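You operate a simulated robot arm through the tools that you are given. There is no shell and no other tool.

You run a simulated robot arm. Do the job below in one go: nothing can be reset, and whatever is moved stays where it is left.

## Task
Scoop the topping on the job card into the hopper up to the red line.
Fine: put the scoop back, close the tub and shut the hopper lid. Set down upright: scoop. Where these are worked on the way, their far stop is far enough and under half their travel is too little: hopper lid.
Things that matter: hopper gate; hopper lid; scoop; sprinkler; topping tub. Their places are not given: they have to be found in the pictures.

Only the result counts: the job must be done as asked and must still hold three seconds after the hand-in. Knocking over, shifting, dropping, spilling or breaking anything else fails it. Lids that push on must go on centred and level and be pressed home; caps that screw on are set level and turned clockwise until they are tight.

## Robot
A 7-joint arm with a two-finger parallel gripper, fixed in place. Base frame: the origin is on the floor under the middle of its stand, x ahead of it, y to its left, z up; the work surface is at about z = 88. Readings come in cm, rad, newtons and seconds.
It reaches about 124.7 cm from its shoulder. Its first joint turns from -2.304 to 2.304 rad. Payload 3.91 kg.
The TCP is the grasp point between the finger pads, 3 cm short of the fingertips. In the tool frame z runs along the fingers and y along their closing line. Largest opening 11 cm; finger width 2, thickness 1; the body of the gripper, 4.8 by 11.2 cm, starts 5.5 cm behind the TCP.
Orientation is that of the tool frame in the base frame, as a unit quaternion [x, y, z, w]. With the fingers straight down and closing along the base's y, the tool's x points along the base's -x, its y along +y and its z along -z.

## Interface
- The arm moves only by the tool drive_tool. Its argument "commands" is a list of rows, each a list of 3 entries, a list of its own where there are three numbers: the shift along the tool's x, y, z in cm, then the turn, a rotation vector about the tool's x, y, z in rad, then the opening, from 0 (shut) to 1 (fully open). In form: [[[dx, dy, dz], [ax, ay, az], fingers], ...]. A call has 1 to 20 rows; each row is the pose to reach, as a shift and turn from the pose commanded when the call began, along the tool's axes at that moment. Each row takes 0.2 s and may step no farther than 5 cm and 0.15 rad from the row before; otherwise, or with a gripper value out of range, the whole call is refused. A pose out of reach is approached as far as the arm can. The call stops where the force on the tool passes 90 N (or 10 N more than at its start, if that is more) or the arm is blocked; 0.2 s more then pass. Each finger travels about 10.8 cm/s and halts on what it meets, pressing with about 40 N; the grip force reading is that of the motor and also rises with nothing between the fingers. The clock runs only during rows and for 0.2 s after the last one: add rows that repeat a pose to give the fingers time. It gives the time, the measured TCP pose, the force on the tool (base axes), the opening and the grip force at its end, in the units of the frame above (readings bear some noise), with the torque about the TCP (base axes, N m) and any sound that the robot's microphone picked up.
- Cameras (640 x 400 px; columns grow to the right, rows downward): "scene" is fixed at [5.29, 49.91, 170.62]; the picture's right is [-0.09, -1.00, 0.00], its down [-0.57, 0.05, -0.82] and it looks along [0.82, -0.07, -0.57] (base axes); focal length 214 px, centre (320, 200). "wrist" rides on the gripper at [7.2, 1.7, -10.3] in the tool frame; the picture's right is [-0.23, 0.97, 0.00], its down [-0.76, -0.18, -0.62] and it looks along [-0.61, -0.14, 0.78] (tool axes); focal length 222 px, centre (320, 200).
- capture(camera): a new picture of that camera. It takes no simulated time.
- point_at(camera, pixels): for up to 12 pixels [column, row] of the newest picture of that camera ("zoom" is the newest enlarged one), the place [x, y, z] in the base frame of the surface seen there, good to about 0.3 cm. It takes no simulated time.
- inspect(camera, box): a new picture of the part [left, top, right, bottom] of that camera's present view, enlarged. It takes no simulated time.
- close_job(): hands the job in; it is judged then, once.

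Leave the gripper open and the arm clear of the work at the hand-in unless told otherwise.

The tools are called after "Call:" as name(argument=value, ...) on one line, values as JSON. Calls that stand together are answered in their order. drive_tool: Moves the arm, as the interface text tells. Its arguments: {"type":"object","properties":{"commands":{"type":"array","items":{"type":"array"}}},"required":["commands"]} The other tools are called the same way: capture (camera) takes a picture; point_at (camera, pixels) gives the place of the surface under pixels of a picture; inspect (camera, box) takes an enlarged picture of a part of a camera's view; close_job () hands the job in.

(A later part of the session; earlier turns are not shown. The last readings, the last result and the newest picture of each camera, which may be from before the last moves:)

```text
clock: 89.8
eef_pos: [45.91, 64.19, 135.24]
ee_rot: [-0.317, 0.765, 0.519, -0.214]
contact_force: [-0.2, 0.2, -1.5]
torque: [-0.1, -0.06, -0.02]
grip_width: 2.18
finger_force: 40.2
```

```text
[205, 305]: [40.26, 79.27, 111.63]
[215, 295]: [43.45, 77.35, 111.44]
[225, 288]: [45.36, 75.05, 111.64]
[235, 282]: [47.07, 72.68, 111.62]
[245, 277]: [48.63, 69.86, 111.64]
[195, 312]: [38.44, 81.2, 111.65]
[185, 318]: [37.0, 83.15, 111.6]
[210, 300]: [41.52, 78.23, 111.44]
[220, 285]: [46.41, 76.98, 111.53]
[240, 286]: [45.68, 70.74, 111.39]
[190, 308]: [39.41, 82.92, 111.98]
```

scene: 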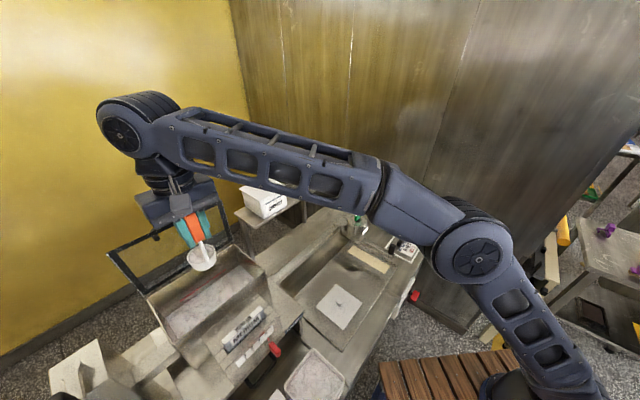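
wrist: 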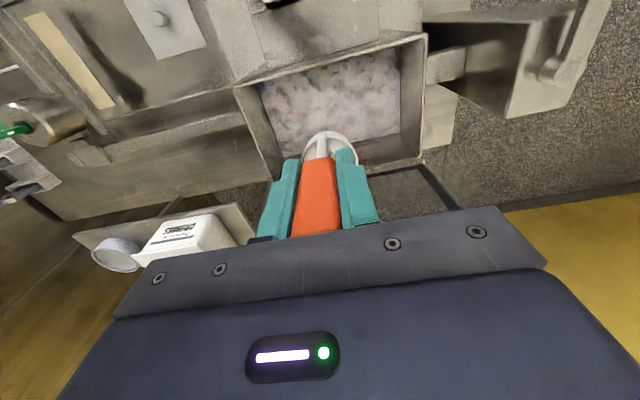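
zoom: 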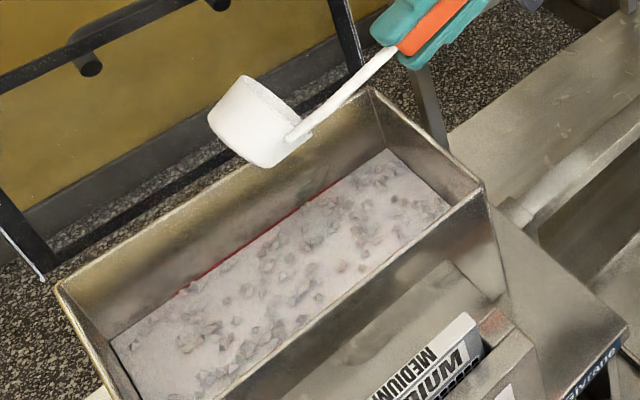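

The surface now just meets the red line. I'll take a fresh picture and measure the level.

Call:
capture(camera="scene")

Call:
point_at(camera="scene", pixels=[[205, 305], [215, 295], [225, 288], [235, 282], [245, 277], [195, 312], [185, 318], [210, 300], [220, 285], [240, 286], [190, 308]])

Call:
inspect(camera="scene", box=[150, 250, 270, 340])

Call:
capture(camera="wrist")

```text
taken
```

scene: 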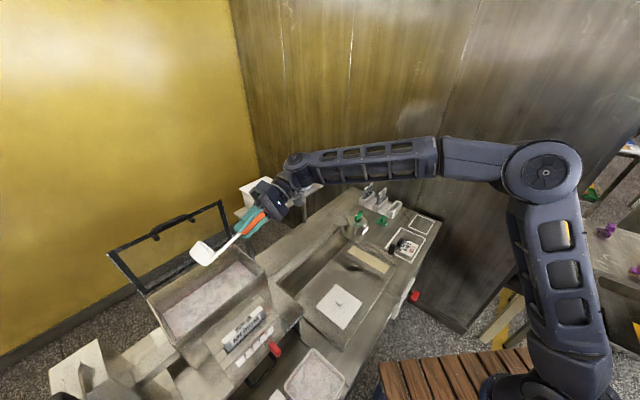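

```text
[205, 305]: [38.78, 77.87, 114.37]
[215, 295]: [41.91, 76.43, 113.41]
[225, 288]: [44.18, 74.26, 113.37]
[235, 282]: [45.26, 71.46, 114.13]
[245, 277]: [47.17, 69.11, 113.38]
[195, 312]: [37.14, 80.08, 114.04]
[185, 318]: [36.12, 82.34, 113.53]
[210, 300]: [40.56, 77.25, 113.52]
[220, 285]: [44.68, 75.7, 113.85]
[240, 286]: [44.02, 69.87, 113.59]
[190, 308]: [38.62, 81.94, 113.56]
```

```text
4.44 times, centred on (210, 295) of scene
```

zoom: 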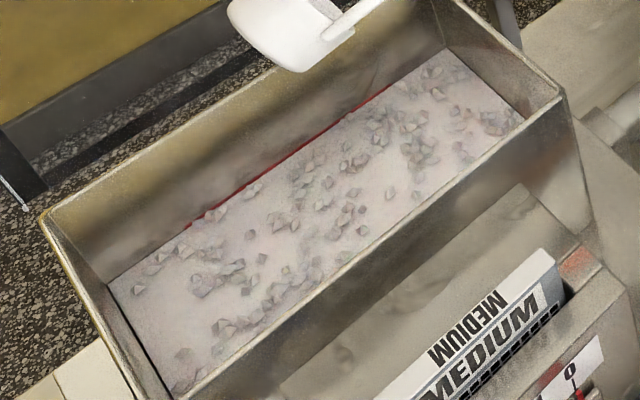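

```text
taken
```

wrist: 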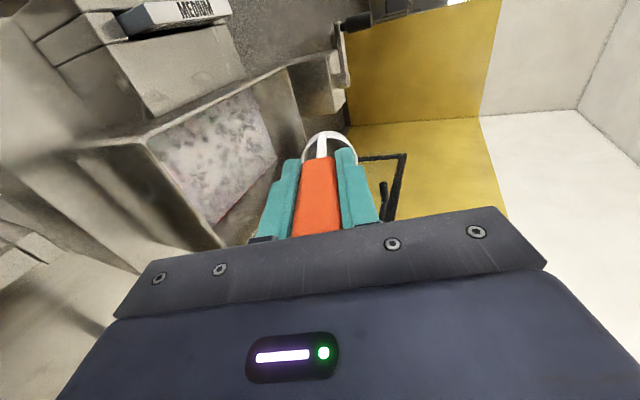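

The level is now about 113.5, right at the red line. I'll check whether the cup is empty.

Call:
inspect(camera="wrist", box=[285, 110, 385, 180])

Call:
inspect(camera="scene", box=[180, 225, 240, 275])

```text
5.71 times, centred on (335, 145) of wrist
```

zoom: 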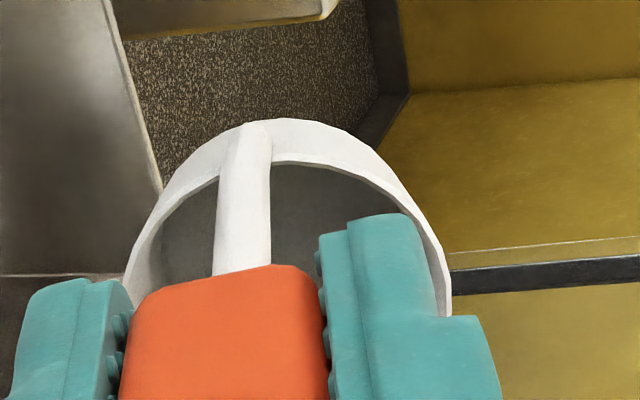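

```text
8.00 times, centred on (210, 250) of scene
```

zoom: 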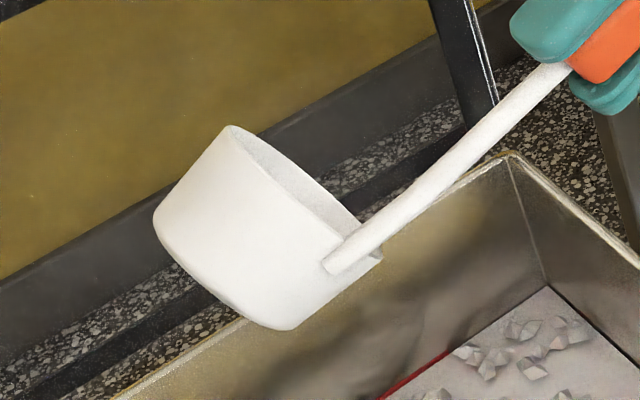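

The cup is empty. I'll bring the scoop back upright along the same arc.

Call:
drive_tool(commands=[[[0, 1.58, 0.13], [0.14, 0, 0], 0], [[0, 3.04, 0.53], [0.28, 0, 0], 0], [[0, 4.4, 1.17], [0.42, 0, 0], 0], [[0, 5.65, 2.01], [0.56, 0, 0], 0], [[0, 6.79, 3.05], [0.7, 0, 0], 0], [[0, 7.78, 4.26], [0.84, 0, 0], 0], [[0, 8.6, 5.63], [0.98, 0, 0], 0], [[0, 9.23, 7.12], [1.12, 0, 0], 0], [[0, 9.47, 7.91], [1.19, 0, 0], 0]])

Call:
capture(camera="scene")

Call:
inspect(camera="scene", box=[150, 250, 270, 340])

```text
clock: 91.8
eef_pos: [38.25, 71.67, 141.04]
ee_rot: [-0.382, 0.924, 0.0, 0.001]
contact_force: [1.5, -0.6, -2.1]
torque: [-0.04, 0.06, -0.01]
grip_width: 2.19
finger_force: 40.3
```

```text
taken
```

scene: 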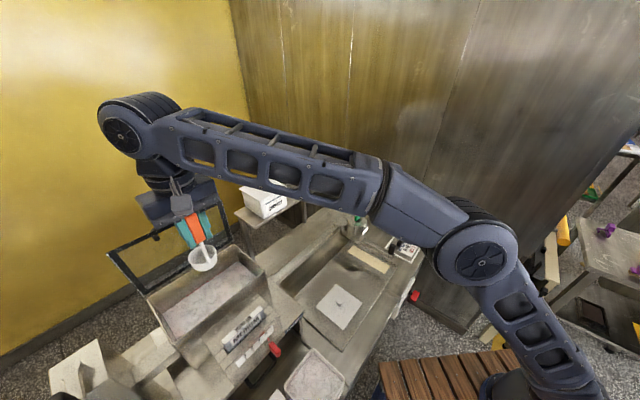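

```text
4.44 times, centred on (210, 295) of scene
```

zoom: 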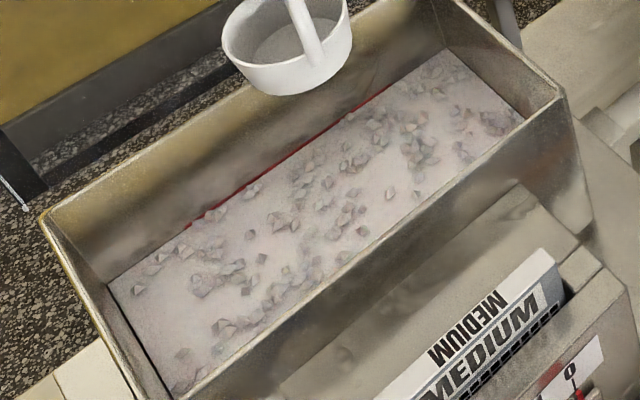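

The level meets the red line. I'll carry the empty scoop back above its original spot, to TCP (53.8, 21.5, 118).

Call:
drive_tool(commands=[[[0.7, -1.33, 0], [0, 0, 0], 0], [[2.1, -3.98, 0], [0, 0, 0], 0], [[3.96, -7.51, 0], [0, 0, 0], 0], [[5.92, -11.23, 0], [0, 0, 0], 0], [[7.92, -15.03, 0], [0, 0, 0], 0], [[9.93, -18.83, 0], [0, 0, 0], 0], [[11.93, -22.63, 1], [0, 0, 0], 0], [[13.84, -26.25, 3], [0, 0, 0], 0], [[15.66, -29.7, 5.5], [0, 0, 0], 0], [[17.48, -33.15, 8.2], [0, 0, 0], 0], [[19.29, -36.6, 11], [0, 0, 0], 0], [[21.06, -39.96, 14], [0, 0, 0], 0], [[22.65, -42.96, 17], [0, 0, 0], 0], [[23.86, -45.26, 20], [0, 0, 0], 0], [[24.5, -46.5, 22], [0, 0, 0], 0], [[24.5, -46.5, 23], [0, 0, 0], 0], [[24.5, -46.5, 23], [0, 0, 0], 0]])

Call:
capture(camera="wrist")

Call:
inspect(camera="scene", box=[330, 200, 430, 290])

```text
clock: 95.4
eef_pos: [53.59, 21.65, 117.99]
ee_rot: [-0.383, 0.924, 0.001, 0.001]
contact_force: [-0.5, 0.0, -2.1]
torque: [0.01, 0.01, -0.01]
grip_width: 2.17
finger_force: 39.9
```

```text
taken
```

wrist: 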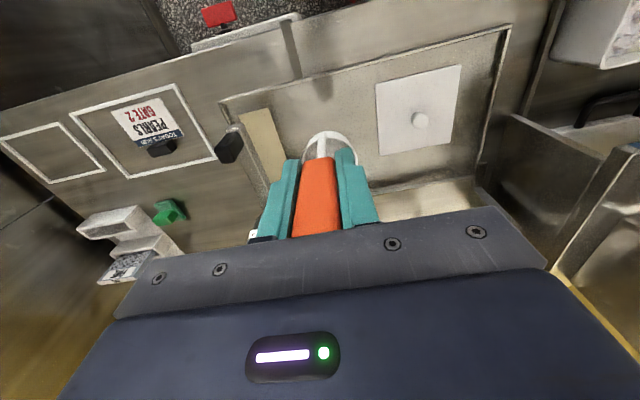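

```text
4.44 times, centred on (380, 245) of scene
```

zoom: 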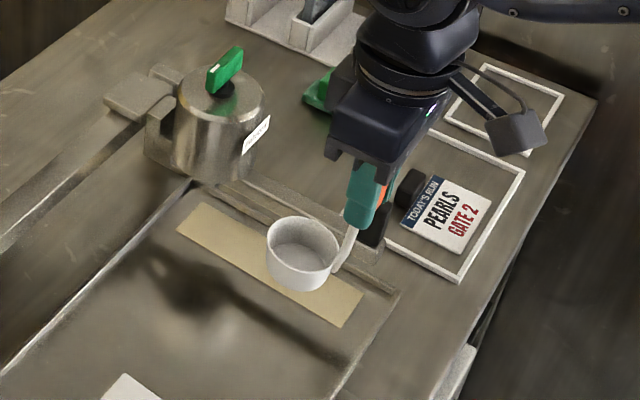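

I'll measure how level the cup is now.

Call:
point_at(camera="zoom", pixels=[[270, 237], [302, 219], [335, 248], [303, 269], [300, 255], [318, 245], [300, 280], [300, 285], [290, 245], [350, 238], [285, 282], [340, 258]])

Call:
inspect(camera="scene", box=[355, 235, 395, 275])

```text
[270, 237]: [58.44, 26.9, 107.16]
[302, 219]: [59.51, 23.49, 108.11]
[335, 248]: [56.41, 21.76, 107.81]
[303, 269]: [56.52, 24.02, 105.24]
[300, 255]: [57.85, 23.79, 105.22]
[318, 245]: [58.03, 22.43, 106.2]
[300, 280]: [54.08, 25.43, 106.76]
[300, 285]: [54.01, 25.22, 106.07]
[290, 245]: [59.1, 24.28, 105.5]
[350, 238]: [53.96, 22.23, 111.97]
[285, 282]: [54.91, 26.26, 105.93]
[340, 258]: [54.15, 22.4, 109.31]
```

```text
10.00 times, centred on (375, 255) of scene
```

zoom: 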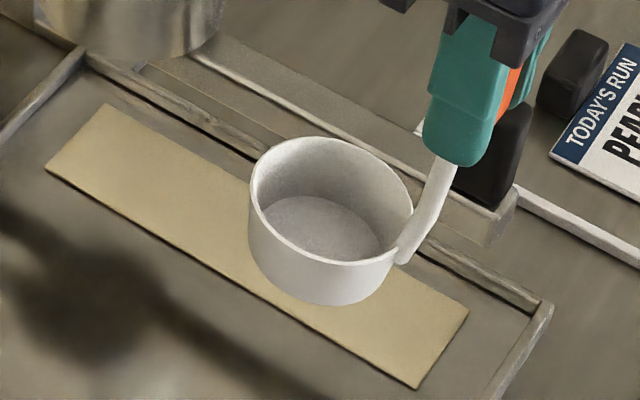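

The cup is nearly level. I'll lower the scoop to just above the tray, TCP z ≈ 102.3.

Call:
drive_tool(commands=[[[0, 0, 1], [0, 0, 0], 0], [[0, 0, 3], [0, 0, 0], 0], [[0, 0, 6], [0, 0, 0], 0], [[0, 0, 9], [0, 0, 0], 0], [[0, 0, 12], [0, 0, 0], 0], [[0, 0, 14.3], [0, 0, 0], 0], [[0, 0, 15.4], [0, 0, 0], 0], [[0, 0, 15.7], [0, 0, 0], 0]])

Call:
inspect(camera="scene", box=[350, 255, 400, 295])

```text
clock: 97.2
eef_pos: [53.63, 21.8, 102.43]
ee_rot: [-0.382, 0.924, 0.0, 0.001]
contact_force: [-0.3, 0.7, -1.6]
torque: [-0.06, 0.05, -0.01]
grip_width: 2.15
finger_force: 40.1
```

```text
10.00 times, centred on (375, 275) of scene
```

zoom: 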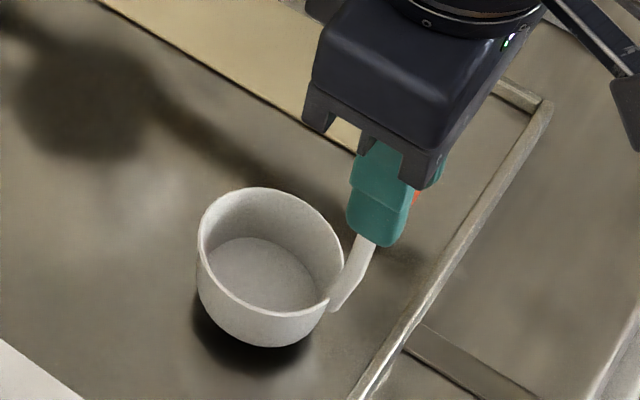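

No contact yet; I'll go down in 0.2 cm steps.

Call:
drive_tool(commands=[[[0, 0, 0.2], [0, 0, 0], 0], [[0, 0, 0.4], [0, 0, 0], 0], [[0, 0, 0.6], [0, 0, 0], 0]])

```text
clock: 98.0
eef_pos: [53.72, 21.62, 101.89]
ee_rot: [-0.382, 0.924, 0.0, -0.001]
contact_force: [-0.3, 0.1, -1.3]
torque: [-0.04, 0.04, 0.01]
grip_width: 2.15
finger_force: 39.9
```

Call:
drive_tool(commands=[[[0, 0, 0.15], [0, 0, 0], 0], [[0, 0, 0.3], [0, 0, 0], 0]])

Call:
inspect(camera="scene", box=[350, 255, 400, 295])

```text
clock: 98.6
eef_pos: [53.66, 21.76, 101.67]
ee_rot: [-0.382, 0.924, 0.0, 0.001]
contact_force: [-5.2, -5.4, 31.0]
torque: [-0.23, 0.17, 0.02]
grip_width: 2.16
finger_force: 40.1
```

```text
10.00 times, centred on (375, 275) of scene
```

zoom: 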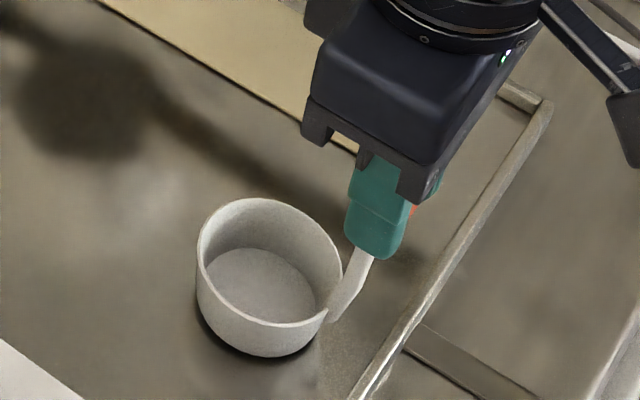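

The cup bottom is on the tray (31 N). I'll ease off slightly, then open the fingers gradually and check that the scoop stands.

Call:
drive_tool(commands=[[[0, 0, -0.15], [0, 0, 0], 0], [[0, 0, -0.15], [0, 0, 0], 0.22], [[0, 0, -0.15], [0, 0, 0], 0.26], [[0, 0, -0.15], [0, 0, 0], 0.35], [[0, 0, -0.15], [0, 0, 0], 0.45], [[0, 0, -0.15], [0, 0, 0], 0.5]])

Call:
inspect(camera="scene", box=[350, 250, 410, 300])

Call:
capture(camera="wrist")

```text
clock: 100.0
eef_pos: [53.63, 21.79, 101.64]
ee_rot: [-0.382, 0.924, 0.001, 0.002]
contact_force: [-0.4, 1.0, -0.3]
torque: [0.0, -0.01, 0.0]
grip_width: 5.51
finger_force: 0.0
```

```text
8.00 times, centred on (380, 275) of scene
```

zoom: 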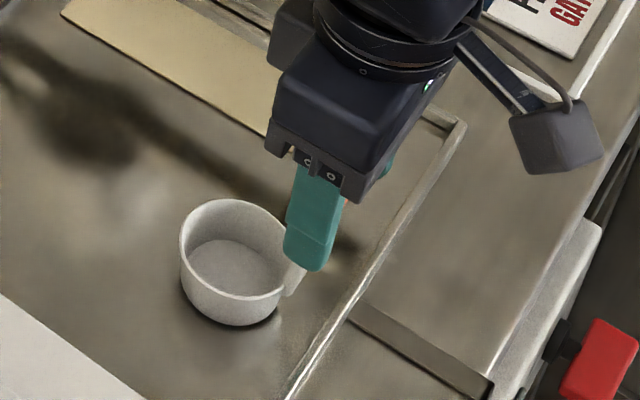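

```text
taken
```

wrist: 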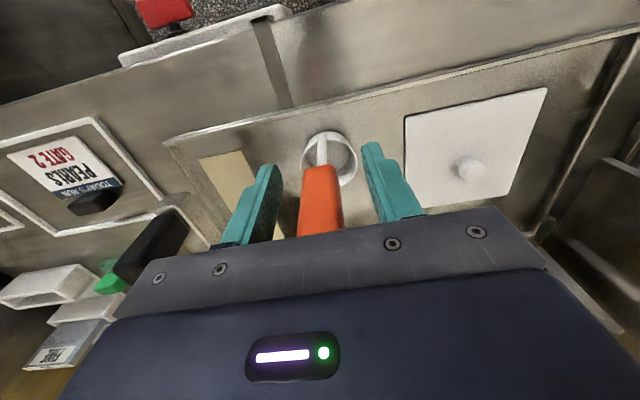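

The scoop stands freely between the open fingers. I'll rise straight up.

Call:
drive_tool(commands=[[[0, 0, -1], [0, 0, 0], 0.5], [[0, 0, -3], [0, 0, 0], 0.5], [[0, 0, -6], [0, 0, 0], 0.5], [[0, 0, -10], [0, 0, 0], 0.5], [[0, 0, -14], [0, 0, 0], 0.5], [[0, 0, -18], [0, 0, 0], 0.5]])

Call:
inspect(camera="scene", box=[350, 250, 410, 300])

Call:
capture(camera="wrist")

```text
clock: 101.4
eef_pos: [53.6, 21.54, 119.59]
ee_rot: [-0.383, 0.924, 0.0, 0.0]
contact_force: [0.5, -0.7, -0.4]
torque: [0.0, 0.04, 0.01]
grip_width: 5.51
finger_force: 0.1
```

```text
8.00 times, centred on (380, 275) of scene
```

zoom: 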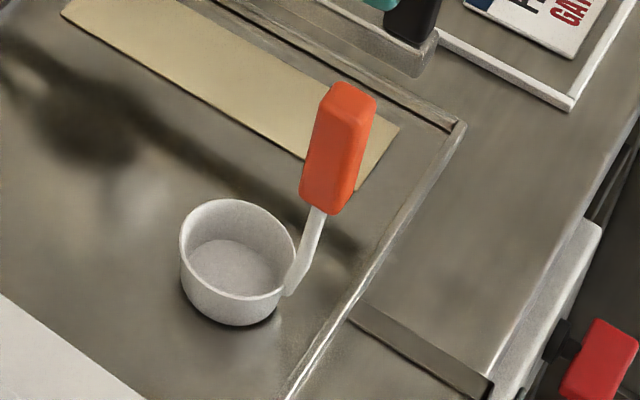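

```text
taken
```

wrist: 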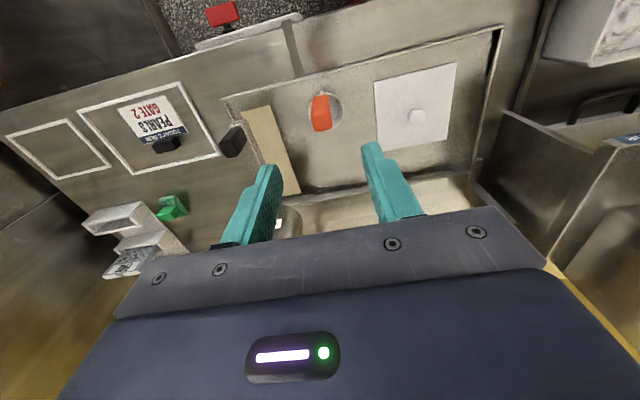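

The scoop stands upright at its place (within about a centimetre). Next is the tub lid: I'll move above its knob at about (49.1, 38.5), z = 106.

Call:
drive_tool(commands=[[[-1.5, 2.5, 0], [0, 0, 0], 0.5], [[-3.8, 6.4, 0], [0, 0, 0], 0.5], [[-6.2, 10.6, 0.5], [0, 0, 0], 0.5], [[-8.2, 14.1, 2.5], [0, 0, 0], 0.5], [[-8.81, 15.17, 6], [0, 0, 0], 0.5], [[-8.81, 15.17, 10], [0, 0, 0], 0.5], [[-8.81, 15.17, 13], [0, 0, 0], 0.5], [[-8.81, 15.17, 13.6], [0, 0, 0], 0.5]])

Call:
capture(camera="wrist")

Call:
inspect(camera="wrist", box=[250, 60, 390, 180])

```text
clock: 103.2
eef_pos: [49.27, 38.56, 106.2]
ee_rot: [-0.382, 0.924, 0.0, 0.0]
contact_force: [0.2, -0.2, -0.2]
torque: [-0.01, 0.02, 0.01]
grip_width: 5.51
finger_force: 0.1
```

```text
taken
```

wrist: 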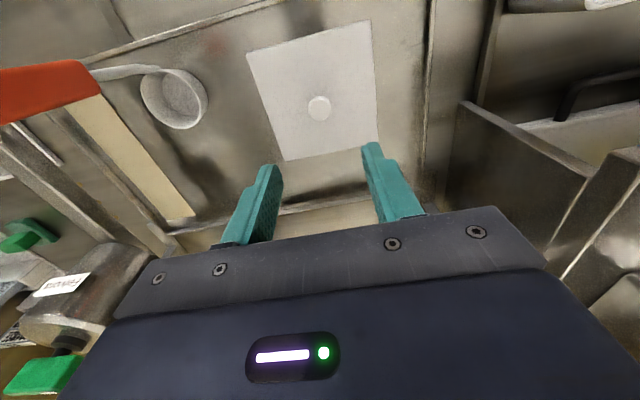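

```text
3.33 times, centred on (320, 120) of wrist
```

zoom: 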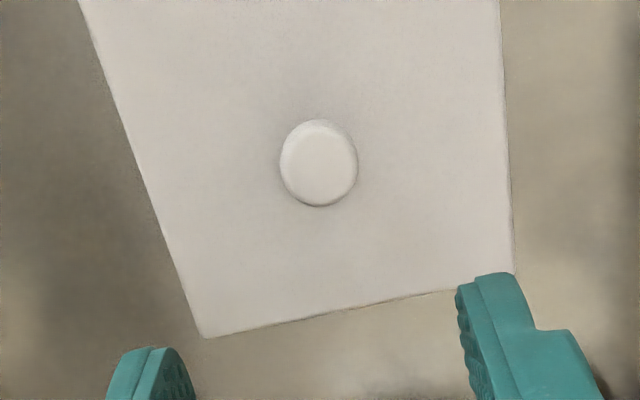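

The knob is straight below. I'll descend to TCP z ≈ 92.1 and close on it.

Call:
drive_tool(commands=[[[0.12, 0, 3], [0, 0, 0], 0.5], [[0.12, 0, 7], [0, 0, 0], 0.5], [[0.12, 0, 10.5], [0, 0, 0], 0.5], [[0.12, 0, 13], [0, 0, 0], 0.5], [[0.12, 0, 14.1], [0, 0, 0], 0.5], [[0.12, 0, 14.1], [0, 0, 0], 0.3], [[0.12, 0, 14.1], [0, 0, 0], 0.1], [[0.12, 0, 14.1], [0, 0, 0], 0], [[0.12, 0, 14.1], [0, 0, 0], 0], [[0.12, 0, 14.1], [0, 0, 0], 0]])

Call:
inspect(camera="wrist", box=[160, 10, 480, 250])

```text
clock: 105.4
eef_pos: [49.12, 38.49, 92.0]
ee_rot: [-0.383, 0.924, 0.0, 0.002]
contact_force: [5.8, 4.5, 47.4]
torque: [0.2, -0.17, -0.02]
grip_width: 2.42
finger_force: 40.1
```

```text
1.67 times, centred on (320, 130) of wrist
```

zoom: 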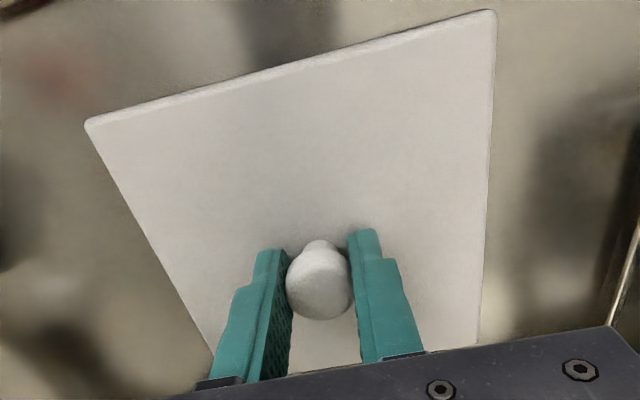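

Gripped on the knob, with the tips pressing on the lid. I'll lift slowly.

Call:
drive_tool(commands=[[[0, 0, -0.3], [0, 0, 0], 0], [[0, 0, -0.6], [0, 0, 0], 0], [[0, 0, -1.0], [0, 0, 0], 0], [[0, 0, -1.5], [0, 0, 0], 0], [[0, 0, -2.2], [0, 0, 0], 0], [[0, 0, -3], [0, 0, 0], 0]])

Call:
inspect(camera="wrist", box=[160, 10, 480, 250])

Call:
inspect(camera="scene", box=[300, 250, 400, 330])

```text
clock: 106.8
eef_pos: [49.13, 38.57, 95.07]
ee_rot: [-0.383, 0.924, 0.001, 0.001]
contact_force: [-0.5, 0.4, -0.5]
torque: [0.0, 0.04, 0.02]
grip_width: 2.41
finger_force: 40.3
```

```text
1.67 times, centred on (320, 130) of wrist
```

zoom: 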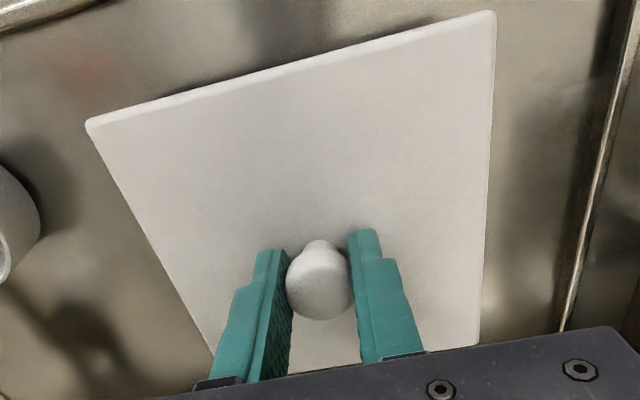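

```text
5.00 times, centred on (350, 290) of scene
```

zoom: 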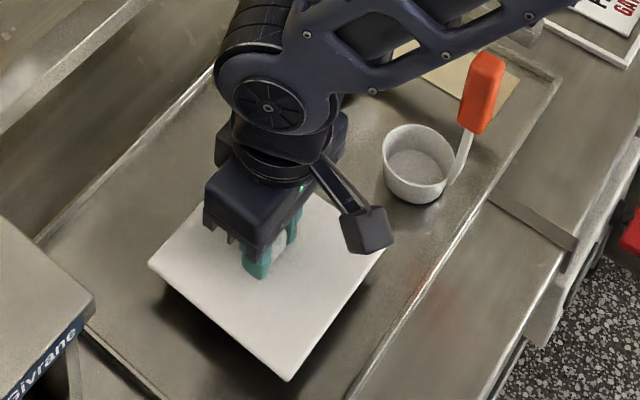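

The lid is lifted level. I'll raise it to z ≈ 112.

Call:
drive_tool(commands=[[[0, 0, -0.6], [0, 0, 0], 0], [[0, 0, -1.6], [0, 0, 0], 0], [[0, 0, -3], [0, 0, 0], 0], [[0, 0, -4.8], [0, 0, 0], 0], [[0, 0, -6.8], [0, 0, 0], 0], [[0, 0, -9], [0, 0, 0], 0], [[0, 0, -11.2], [0, 0, 0], 0], [[0, 0, -13.4], [0, 0, 0], 0], [[0, 0, -15.2], [0, 0, 0], 0], [[0, 0, -16.4], [0, 0, 0], 0], [[0, 0, -17], [0, 0, 0], 0]])

Call:
drive_tool(commands=[[[0.6, 0, 0], [0, 0, 0], 0], [[1.8, 0, 0], [0, 0, 0], 0], [[3.4, 0.4, 0], [0, 0, 0], 0], [[5.2, 1.4, 0], [0, 0, 0], 0], [[7, 3, 0], [0, 0, 0], 0], [[8.4, 5, 0], [0, 0, 0], 0], [[9.3, 7.4, 0], [0, 0, 0], 0], [[9.67, 10, 0], [0, 0, 0], 0], [[9.67, 12.6, 0], [0, 0, 0], 0], [[9.67, 15.2, 0], [0, 0, 0], 0], [[9.67, 17.8, 0], [0, 0, 0], 0], [[9.67, 20.2, 0], [0, 0, 0], 0], [[9.67, 22.4, 0], [0, 0, 0], 0], [[9.67, 24.2, 0], [0, 0, 0], 0], [[9.67, 25.2, 0], [0, 0, 0], 0], [[9.67, 25.47, 0], [0, 0, 0], 0], [[9.67, 25.47, 0], [0, 0, 0], 0]])

Call:
capture(camera="wrist")

Call:
capture(camera="scene")

```text
clock: 109.2
eef_pos: [49.11, 38.49, 112.03]
ee_rot: [-0.382, 0.924, 0.001, 0.001]
contact_force: [0.5, -0.8, 0.0]
torque: [0.01, 0.01, 0.02]
grip_width: 2.42
finger_force: 40.0
```

```text
clock: 112.8
eef_pos: [24.17, 49.69, 111.83]
ee_rot: [-0.382, 0.924, 0.0, 0.001]
contact_force: [0.1, 0.5, -1.1]
torque: [0.02, 0.0, 0.0]
grip_width: 2.43
finger_force: 40.5
```

```text
taken
```

wrist: 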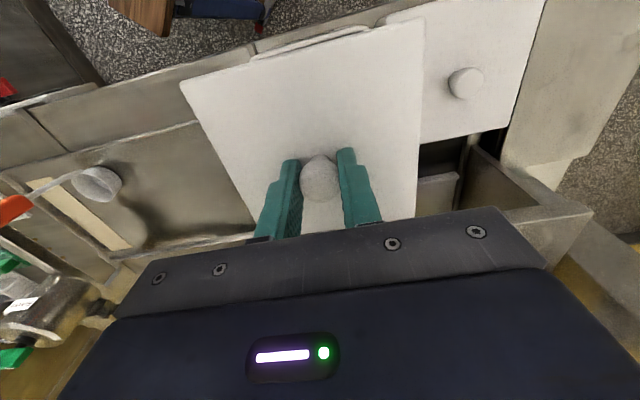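

```text
taken
```

scene: 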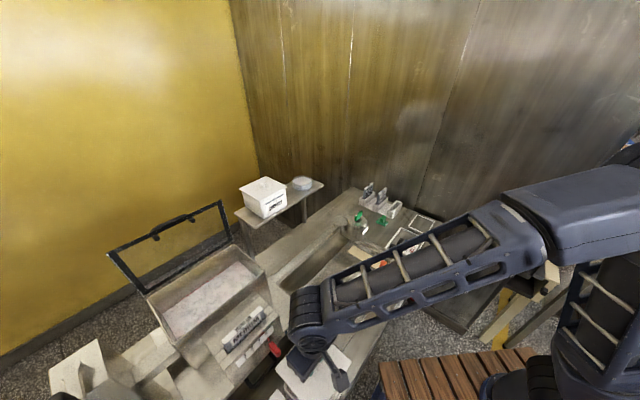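

The lid is over the tub in the same pose as when it was lifted. I'll lower it to about 1.2 cm above its seat.

Call:
drive_tool(commands=[[[0, 0, 0.5], [0, 0, 0], 0], [[0, 0, 1.5], [0, 0, 0], 0], [[0, 0, 3], [0, 0, 0], 0], [[0, 0, 5], [0, 0, 0], 0], [[0, 0, 7], [0, 0, 0], 0], [[0, 0, 8.8], [0, 0, 0], 0], [[0, 0, 10], [0, 0, 0], 0], [[0, 0, 10.4], [0, 0, 0], 0]])

Call:
capture(camera="wrist")

Call:
inspect(camera="wrist", box=[150, 0, 470, 230])

Call:
inspect(camera="scene", box=[260, 330, 370, 400])

```text
clock: 114.6
eef_pos: [24.27, 49.53, 101.51]
ee_rot: [-0.383, 0.924, 0.001, 0.0]
contact_force: [-0.6, 0.0, 0.2]
torque: [0.01, 0.01, 0.01]
grip_width: 2.4
finger_force: 40.1
```

```text
taken
```

wrist: 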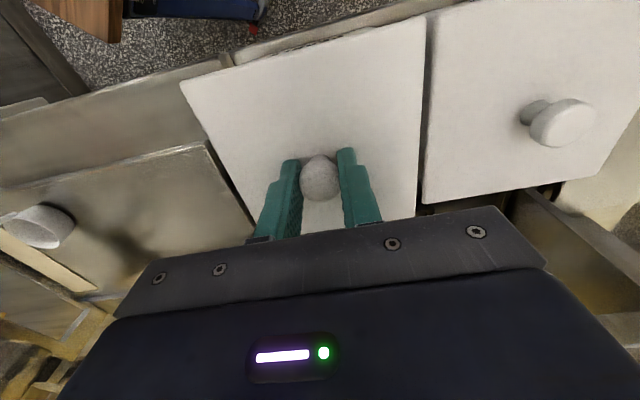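

```text
1.74 times, centred on (310, 115) of wrist
```

zoom: 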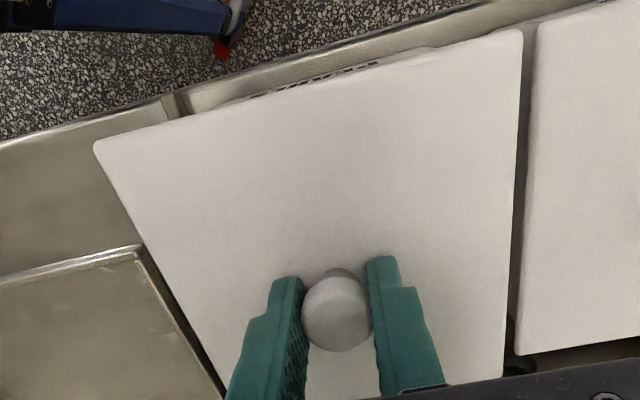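

```text
5.71 times, centred on (315, 365) of scene
```

zoom: 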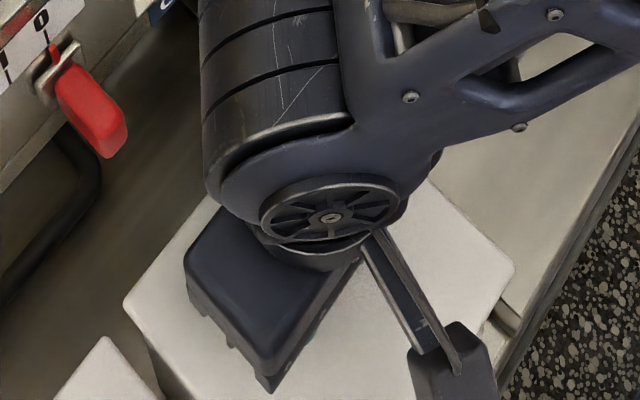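

Looks aligned. I'll lower in 0.3 cm steps with a 0.1 cm correction until contact.

Call:
drive_tool(commands=[[[-0.07, 0.07, 0.3], [0, 0, 0], 0], [[-0.07, 0.07, 0.6], [0, 0, 0], 0], [[-0.07, 0.07, 0.9], [0, 0, 0], 0], [[-0.07, 0.07, 1.2], [0, 0, 0], 0]])

```text
clock: 115.6
eef_pos: [24.28, 49.91, 100.31]
ee_rot: [-0.383, 0.924, 0.001, 0.0]
contact_force: [-0.9, -0.4, -0.1]
torque: [-0.01, -0.01, -0.02]
grip_width: 2.37
finger_force: 40.0
```

Call:
drive_tool(commands=[[[0, 0, 0.15], [0, 0, 0], 0], [[0, 0, 0.3], [0, 0, 0], 0], [[0, 0, 0.45], [0, 0, 0], 0]])

Call:
inspect(camera="wrist", box=[150, 0, 470, 230])

```text
clock: 116.4
eef_pos: [24.42, 49.81, 100.0]
ee_rot: [-0.382, 0.924, 0.003, 0.002]
contact_force: [3.9, -1.4, 61.2]
torque: [-0.27, 0.07, -0.04]
grip_width: 2.4
finger_force: 40.1
```

```text
1.74 times, centred on (310, 115) of wrist
```

zoom: 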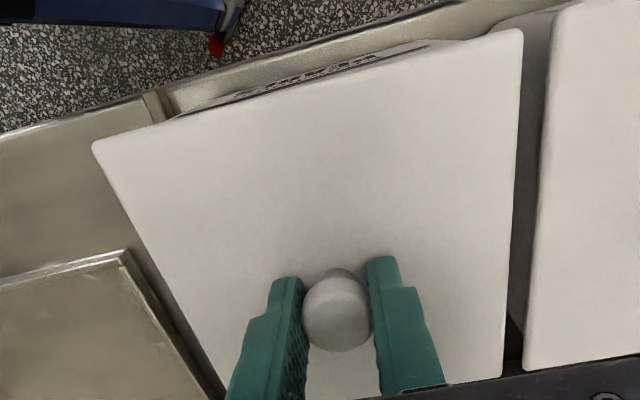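

61 N of pressing force but no snap heard. I'll measure the lid's height against the neighbouring tub.

Call:
point_at(camera="zoom", pixels=[[150, 150], [250, 120], [350, 100], [450, 70], [480, 150], [480, 300], [300, 200], [200, 220], [250, 300], [560, 150], [580, 300], [440, 200]])

```text
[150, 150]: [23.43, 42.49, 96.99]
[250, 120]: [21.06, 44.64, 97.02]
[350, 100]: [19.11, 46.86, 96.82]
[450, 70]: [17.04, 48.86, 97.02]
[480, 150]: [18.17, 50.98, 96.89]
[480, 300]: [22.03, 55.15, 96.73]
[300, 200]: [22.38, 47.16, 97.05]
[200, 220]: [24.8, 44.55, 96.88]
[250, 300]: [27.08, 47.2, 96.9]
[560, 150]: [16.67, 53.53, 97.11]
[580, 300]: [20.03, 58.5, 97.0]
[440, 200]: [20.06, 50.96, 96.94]
```

The lid is level at z ≈ 96.9, as low as when it was closed. I'll press a bit harder, still under the limit, to be sure it is home.

Call:
drive_tool(commands=[[[0, 0, 0.1], [0, 0, 0], 0], [[0, 0, 0.2], [0, 0, 0], 0], [[0, 0, 0.2], [0, 0, 0], 0]])

```text
clock: 116.8
eef_pos: [24.48, 49.9, 99.95]
ee_rot: [-0.383, 0.924, 0.002, 0.004]
contact_force: [-0.1, 1.6, 16.1]
torque: [-0.27, 0.13, 0.0]
grip_width: 2.4
finger_force: 40.0
stopped in row 2: the force on the tool passed its limit at 95 N (the readings are from after the stop); the commanded pose is now the measured one
```

The lid is rigidly bottomed (95 N) but no snap was reported. I'll release and look from above at how well it is centred.

Call:
drive_tool(commands=[[[0, 0, 0], [0, 0, 0], 0.2], [[0, 0, 0], [0, 0, 0], 0.35], [[0, 0, 0], [0, 0, 0], 0.5], [[0, 0, -2], [0, 0, 0], 0.5], [[0, 0, -6], [0, 0, 0], 0.5], [[0, 0, -10], [0, 0, 0], 0.5], [[0, 0, -12], [0, 0, 0], 0.5]])

Call:
capture(camera="wrist")

Call:
inspect(camera="wrist", box=[220, 0, 400, 180])

```text
clock: 118.5
eef_pos: [24.5, 49.69, 111.92]
ee_rot: [-0.382, 0.924, 0.002, 0.002]
contact_force: [0.0, -0.3, -0.3]
torque: [-0.01, 0.0, 0.01]
grip_width: 5.51
finger_force: 0.2
```

```text
taken
```

wrist: 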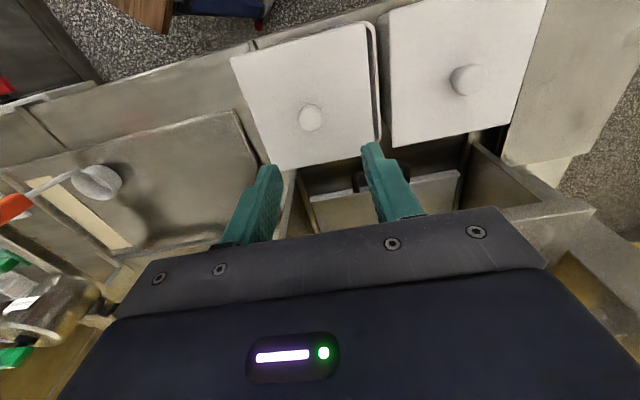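

```text
2.22 times, centred on (310, 90) of wrist
```

zoom: 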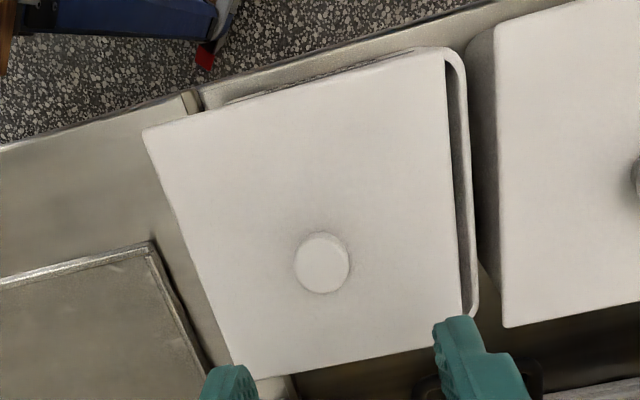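

The tub's rim shows on the right, so the lid sits off-centre. I'll measure lid edges and tub rim.

Call:
point_at(camera="zoom", pixels=[[145, 132], [442, 50], [462, 318], [240, 375], [322, 263], [465, 80], [474, 290], [472, 200], [497, 40], [505, 322], [455, 58], [470, 312]])

Call:
inspect(camera="scene", box=[260, 330, 370, 400])

```text
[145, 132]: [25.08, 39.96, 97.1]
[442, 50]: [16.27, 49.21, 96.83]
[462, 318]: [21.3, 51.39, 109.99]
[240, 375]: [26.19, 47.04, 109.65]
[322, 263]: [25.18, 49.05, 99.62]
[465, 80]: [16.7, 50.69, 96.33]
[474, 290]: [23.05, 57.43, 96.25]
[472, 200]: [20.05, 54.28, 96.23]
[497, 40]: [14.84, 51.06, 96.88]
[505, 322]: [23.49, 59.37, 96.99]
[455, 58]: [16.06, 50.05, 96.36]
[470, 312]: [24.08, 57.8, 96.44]
```

```text
5.71 times, centred on (315, 365) of scene
```

zoom: 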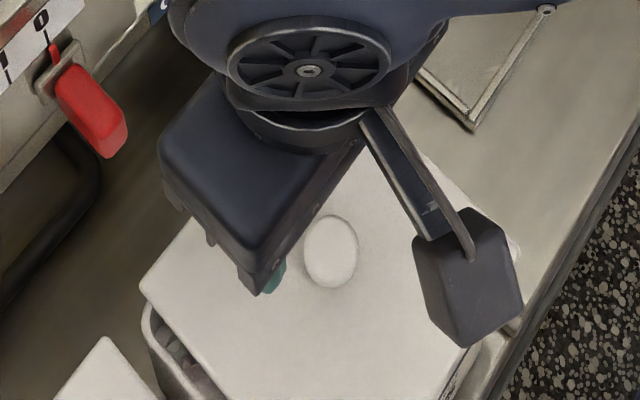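

The lid is displaced by about 1 cm along the tub row; it was dragged while the fingers opened under load. I'll regrip: shift 0.9 cm, come down to just above the lid surface and close on the knob.

Call:
drive_tool(commands=[[[0, -0.9, 3], [0, 0, 0], 0.5], [[0, -0.9, 6.5], [0, 0, 0], 0.5], [[0, -0.9, 9.5], [0, 0, 0], 0.5], [[0, -0.9, 11.4], [0, 0, 0], 0.5], [[0, -0.9, 11.4], [0, 0, 0], 0.35], [[0, -0.9, 11.4], [0, 0, 0], 0.22], [[0, -0.9, 11.4], [0, 0, 0], 0.1], [[0, -0.9, 11.4], [0, 0, 0], 0], [[0, -0.9, 11.4], [0, 0, 0], 0]])

Call:
inspect(camera="wrist", box=[150, 0, 470, 230])

```text
clock: 120.5
eef_pos: [24.78, 49.26, 100.45]
ee_rot: [-0.383, 0.924, 0.002, 0.002]
contact_force: [0.3, -0.4, 0.3]
torque: [-0.04, -0.01, -0.03]
grip_width: 2.41
finger_force: 39.8
```

```text
1.74 times, centred on (310, 115) of wrist
```

zoom: 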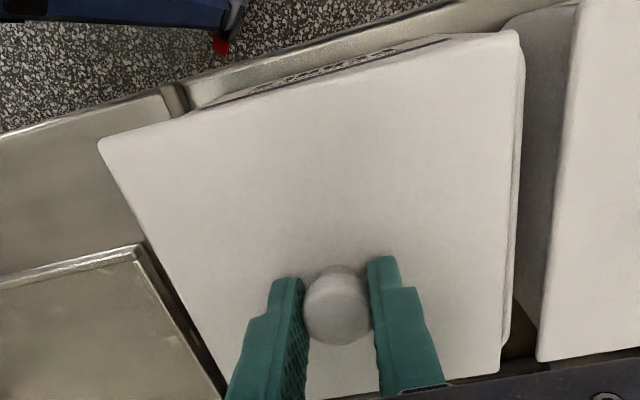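

Knob gripped. I'll lift 0.7 cm and shift 1.1 cm back toward the NUTS side, then compare with the tub rim.

Call:
drive_tool(commands=[[[0, 0, -0.2], [0, 0, 0], 0], [[0, 0, -0.5], [0, 0, 0], 0], [[0, 0, -0.8], [0, 0, 0], 0], [[0, 0.3, -0.8], [0, 0, 0], 0], [[0, 0.7, -0.8], [0, 0, 0], 0], [[0, 1.0, -0.8], [0, 0, 0], 0], [[0, 1.1, -0.8], [0, 0, 0], 0]])

Call:
inspect(camera="wrist", box=[150, 0, 470, 230])

Call:
point_at(camera="zoom", pixels=[[105, 143], [510, 40], [497, 365], [250, 120], [480, 200], [200, 250], [530, 300], [560, 200], [338, 300], [330, 150], [480, 330], [150, 180]])

```text
clock: 122.0
eef_pos: [24.28, 49.94, 101.42]
ee_rot: [-0.383, 0.924, 0.002, 0.003]
contact_force: [-0.2, -1.3, -0.7]
torque: [0.01, 0.04, 0.0]
grip_width: 2.43
finger_force: 40.9
```

```text
1.74 times, centred on (310, 115) of wrist
```

zoom: 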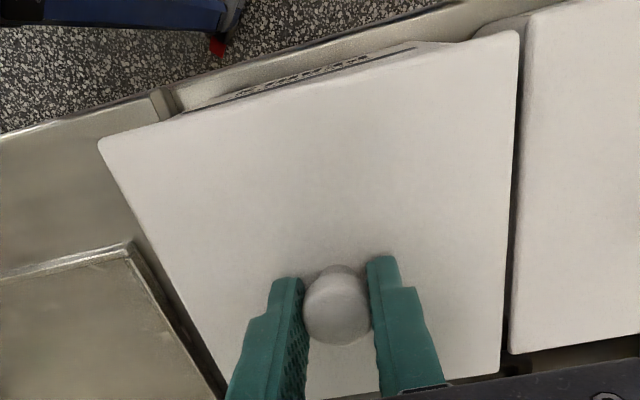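

```text
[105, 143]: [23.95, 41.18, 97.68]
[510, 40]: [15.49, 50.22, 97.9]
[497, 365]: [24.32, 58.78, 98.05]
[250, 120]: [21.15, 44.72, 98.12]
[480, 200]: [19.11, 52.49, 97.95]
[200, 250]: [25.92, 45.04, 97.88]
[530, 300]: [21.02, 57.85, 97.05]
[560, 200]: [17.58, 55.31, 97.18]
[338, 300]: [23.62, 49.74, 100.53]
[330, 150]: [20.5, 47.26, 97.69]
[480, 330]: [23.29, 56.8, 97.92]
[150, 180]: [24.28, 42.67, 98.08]
```

The lid's corners now bracket the tub centre well. I'll lower it to the same height as in my earlier reference picture (TCP z ≈ 100.8) and compare the two views.

Call:
drive_tool(commands=[[[0, 0, 0.3], [0, 0, 0], 0], [[0, 0, 0.5], [0, 0, 0], 0], [[0, 0, 0.5], [0, 0, 0], 0]])

Call:
inspect(camera="wrist", box=[160, 10, 480, 250])

```text
clock: 122.8
eef_pos: [24.27, 49.98, 100.97]
ee_rot: [-0.383, 0.924, 0.003, 0.004]
contact_force: [-0.1, -0.3, -1.4]
torque: [0.02, 0.01, -0.03]
grip_width: 2.37
finger_force: 39.9
```

```text
1.67 times, centred on (320, 130) of wrist
```

zoom: 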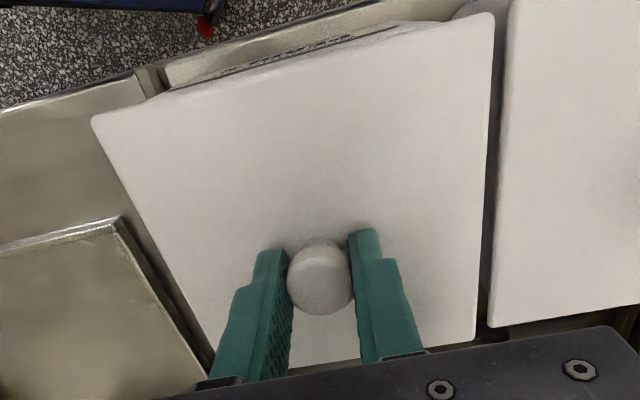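

Compared with the reference, the hand is about 0.25 cm too far toward NUTS and 0.15 cm too far forward. I'll correct and lower gently until contact, listening for the snap.

Call:
drive_tool(commands=[[[0.08, -0.13, 0], [0, 0, 0], 0], [[0.15, -0.25, 0], [0, 0, 0], 0], [[0.15, -0.25, 0.2], [0, 0, 0], 0], [[0.15, -0.25, 0.4], [0, 0, 0], 0], [[0.15, -0.25, 0.55], [0, 0, 0], 0]])

Call:
inspect(camera="wrist", box=[160, 10, 480, 250])

```text
clock: 124.0
eef_pos: [24.33, 49.77, 100.36]
ee_rot: [-0.383, 0.924, 0.004, 0.002]
contact_force: [-4.1, -2.5, 11.6]
torque: [-0.16, 0.2, 0.02]
grip_width: 2.38
finger_force: 39.9
```

```text
1.67 times, centred on (320, 130) of wrist
```

zoom: 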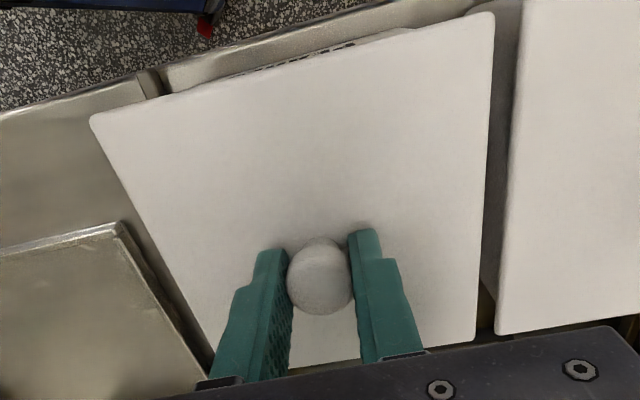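

Contact at about 12 N. I'll press a little further.

Call:
drive_tool(commands=[[[0, 0, 0.1], [0, 0, 0], 0], [[0, 0, 0.2], [0, 0, 0], 0], [[0, 0, 0.25], [0, 0, 0], 0]])

```text
clock: 124.8
eef_pos: [24.38, 49.84, 100.24]
ee_rot: [-0.383, 0.924, 0.003, 0.003]
contact_force: [-2.6, -8.3, 43.7]
torque: [-0.11, -0.03, -0.03]
grip_width: 2.42
finger_force: 40.2
```

No snap yet at 44 N. I'll unload, open without pressing, rise, and look at the lid from above again.

Call:
drive_tool(commands=[[[0, 0, -0.25], [0, 0, 0], 0], [[0, 0, -0.25], [0, 0, 0], 0.24], [[0, 0, -0.25], [0, 0, 0], 0.35], [[0, 0, -0.25], [0, 0, 0], 0.5], [[0, 0, -2], [0, 0, 0], 0.5], [[0, 0, -6], [0, 0, 0], 0.5], [[0, 0, -10], [0, 0, 0], 0.5], [[0, 0, -14], [0, 0, 0], 0.5], [[0, 0, -17], [0, 0, 0], 0.5]])

Call:
capture(camera="wrist")

Call:
inspect(camera="wrist", box=[220, 0, 400, 180])

```text
clock: 126.8
eef_pos: [24.41, 49.83, 117.05]
ee_rot: [-0.382, 0.924, 0.002, 0.003]
contact_force: [-0.6, 0.2, -0.4]
torque: [-0.04, 0.0, 0.03]
grip_width: 5.5
finger_force: 0.0
heard: snap
```

```text
taken
```

wrist: 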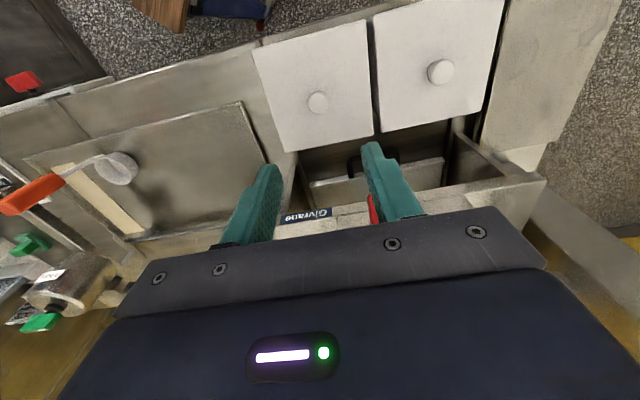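

```text
2.22 times, centred on (310, 90) of wrist
```

zoom: 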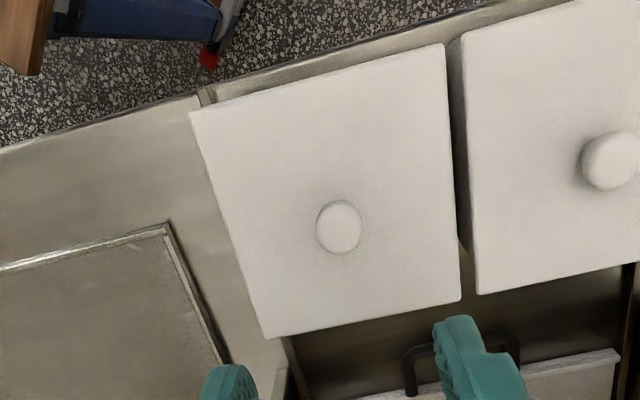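

A snap was heard on release and the lid looks centred now. I'll measure its height, level and centring against NUTS.

Call:
point_at(camera="zoom", pixels=[[200, 118], [437, 52], [452, 295], [270, 328], [339, 225], [250, 150], [400, 150], [420, 260], [290, 280], [475, 100], [490, 280], [560, 60]])

Call:
capture(camera="scene")

Call:
inspect(camera="scene", box=[260, 330, 370, 400])

```text
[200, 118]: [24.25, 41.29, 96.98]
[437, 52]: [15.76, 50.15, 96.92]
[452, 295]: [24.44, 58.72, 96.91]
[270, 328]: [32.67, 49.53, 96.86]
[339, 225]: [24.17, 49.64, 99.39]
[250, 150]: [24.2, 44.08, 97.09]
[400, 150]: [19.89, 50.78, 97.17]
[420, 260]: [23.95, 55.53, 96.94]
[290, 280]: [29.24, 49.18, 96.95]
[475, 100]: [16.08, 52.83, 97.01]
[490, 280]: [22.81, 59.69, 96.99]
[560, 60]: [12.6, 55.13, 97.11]
```

```text
taken
```

scene: 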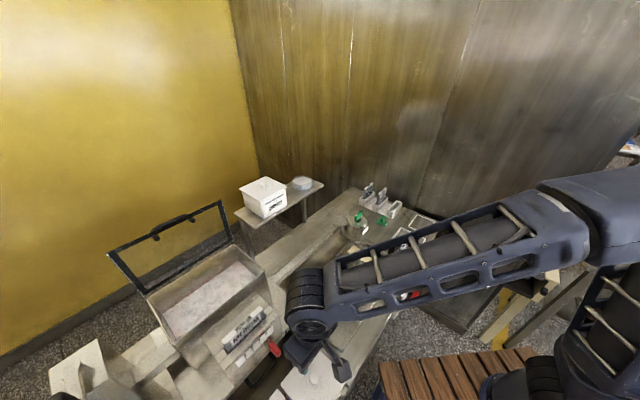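

```text
5.71 times, centred on (315, 365) of scene
```

zoom: 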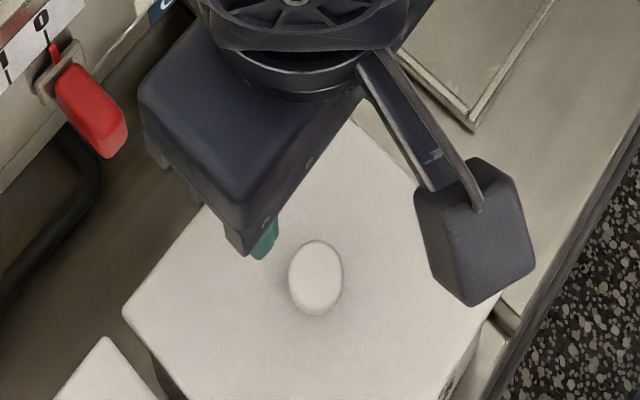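

The lid's corners average to (24.28, 49.92), centred over the tub, and it is level at z ≈ 97.0. To press it home cleanly, I'll close the fingers and push straight down on the knob's top.

Call:
drive_tool(commands=[[[0, 0, 0], [0, 0, 0], 0.2], [[0, 0, 2], [0, 0, 0], 0], [[0, 0, 5], [0, 0, 0], 0], [[0, 0, 8.5], [0, 0, 0], 0], [[0, 0, 11.5], [0, 0, 0], 0], [[0, 0, 13.2], [0, 0, 0], 0], [[0, 0, 13.8], [0, 0, 0], 0]])

Call:
drive_tool(commands=[[[0, 0, 0.2], [0, 0, 0], 0], [[0, 0, 0.4], [0, 0, 0], 0], [[0, 0, 0.6], [0, 0, 0], 0], [[0, 0, 0.75], [0, 0, 0], 0]])

```text
clock: 128.4
eef_pos: [24.34, 49.69, 103.24]
ee_rot: [-0.382, 0.924, 0.002, 0.002]
contact_force: [-0.5, -0.4, 0.6]
torque: [-0.02, -0.01, 0.0]
grip_width: 0.0
finger_force: 37.0
```

```text
clock: 129.4
eef_pos: [24.3, 49.87, 102.77]
ee_rot: [-0.382, 0.924, 0.005, 0.004]
contact_force: [0.0, -8.2, 63.1]
torque: [-0.39, 0.18, 0.1]
grip_width: 0.02
finger_force: 37.8
```

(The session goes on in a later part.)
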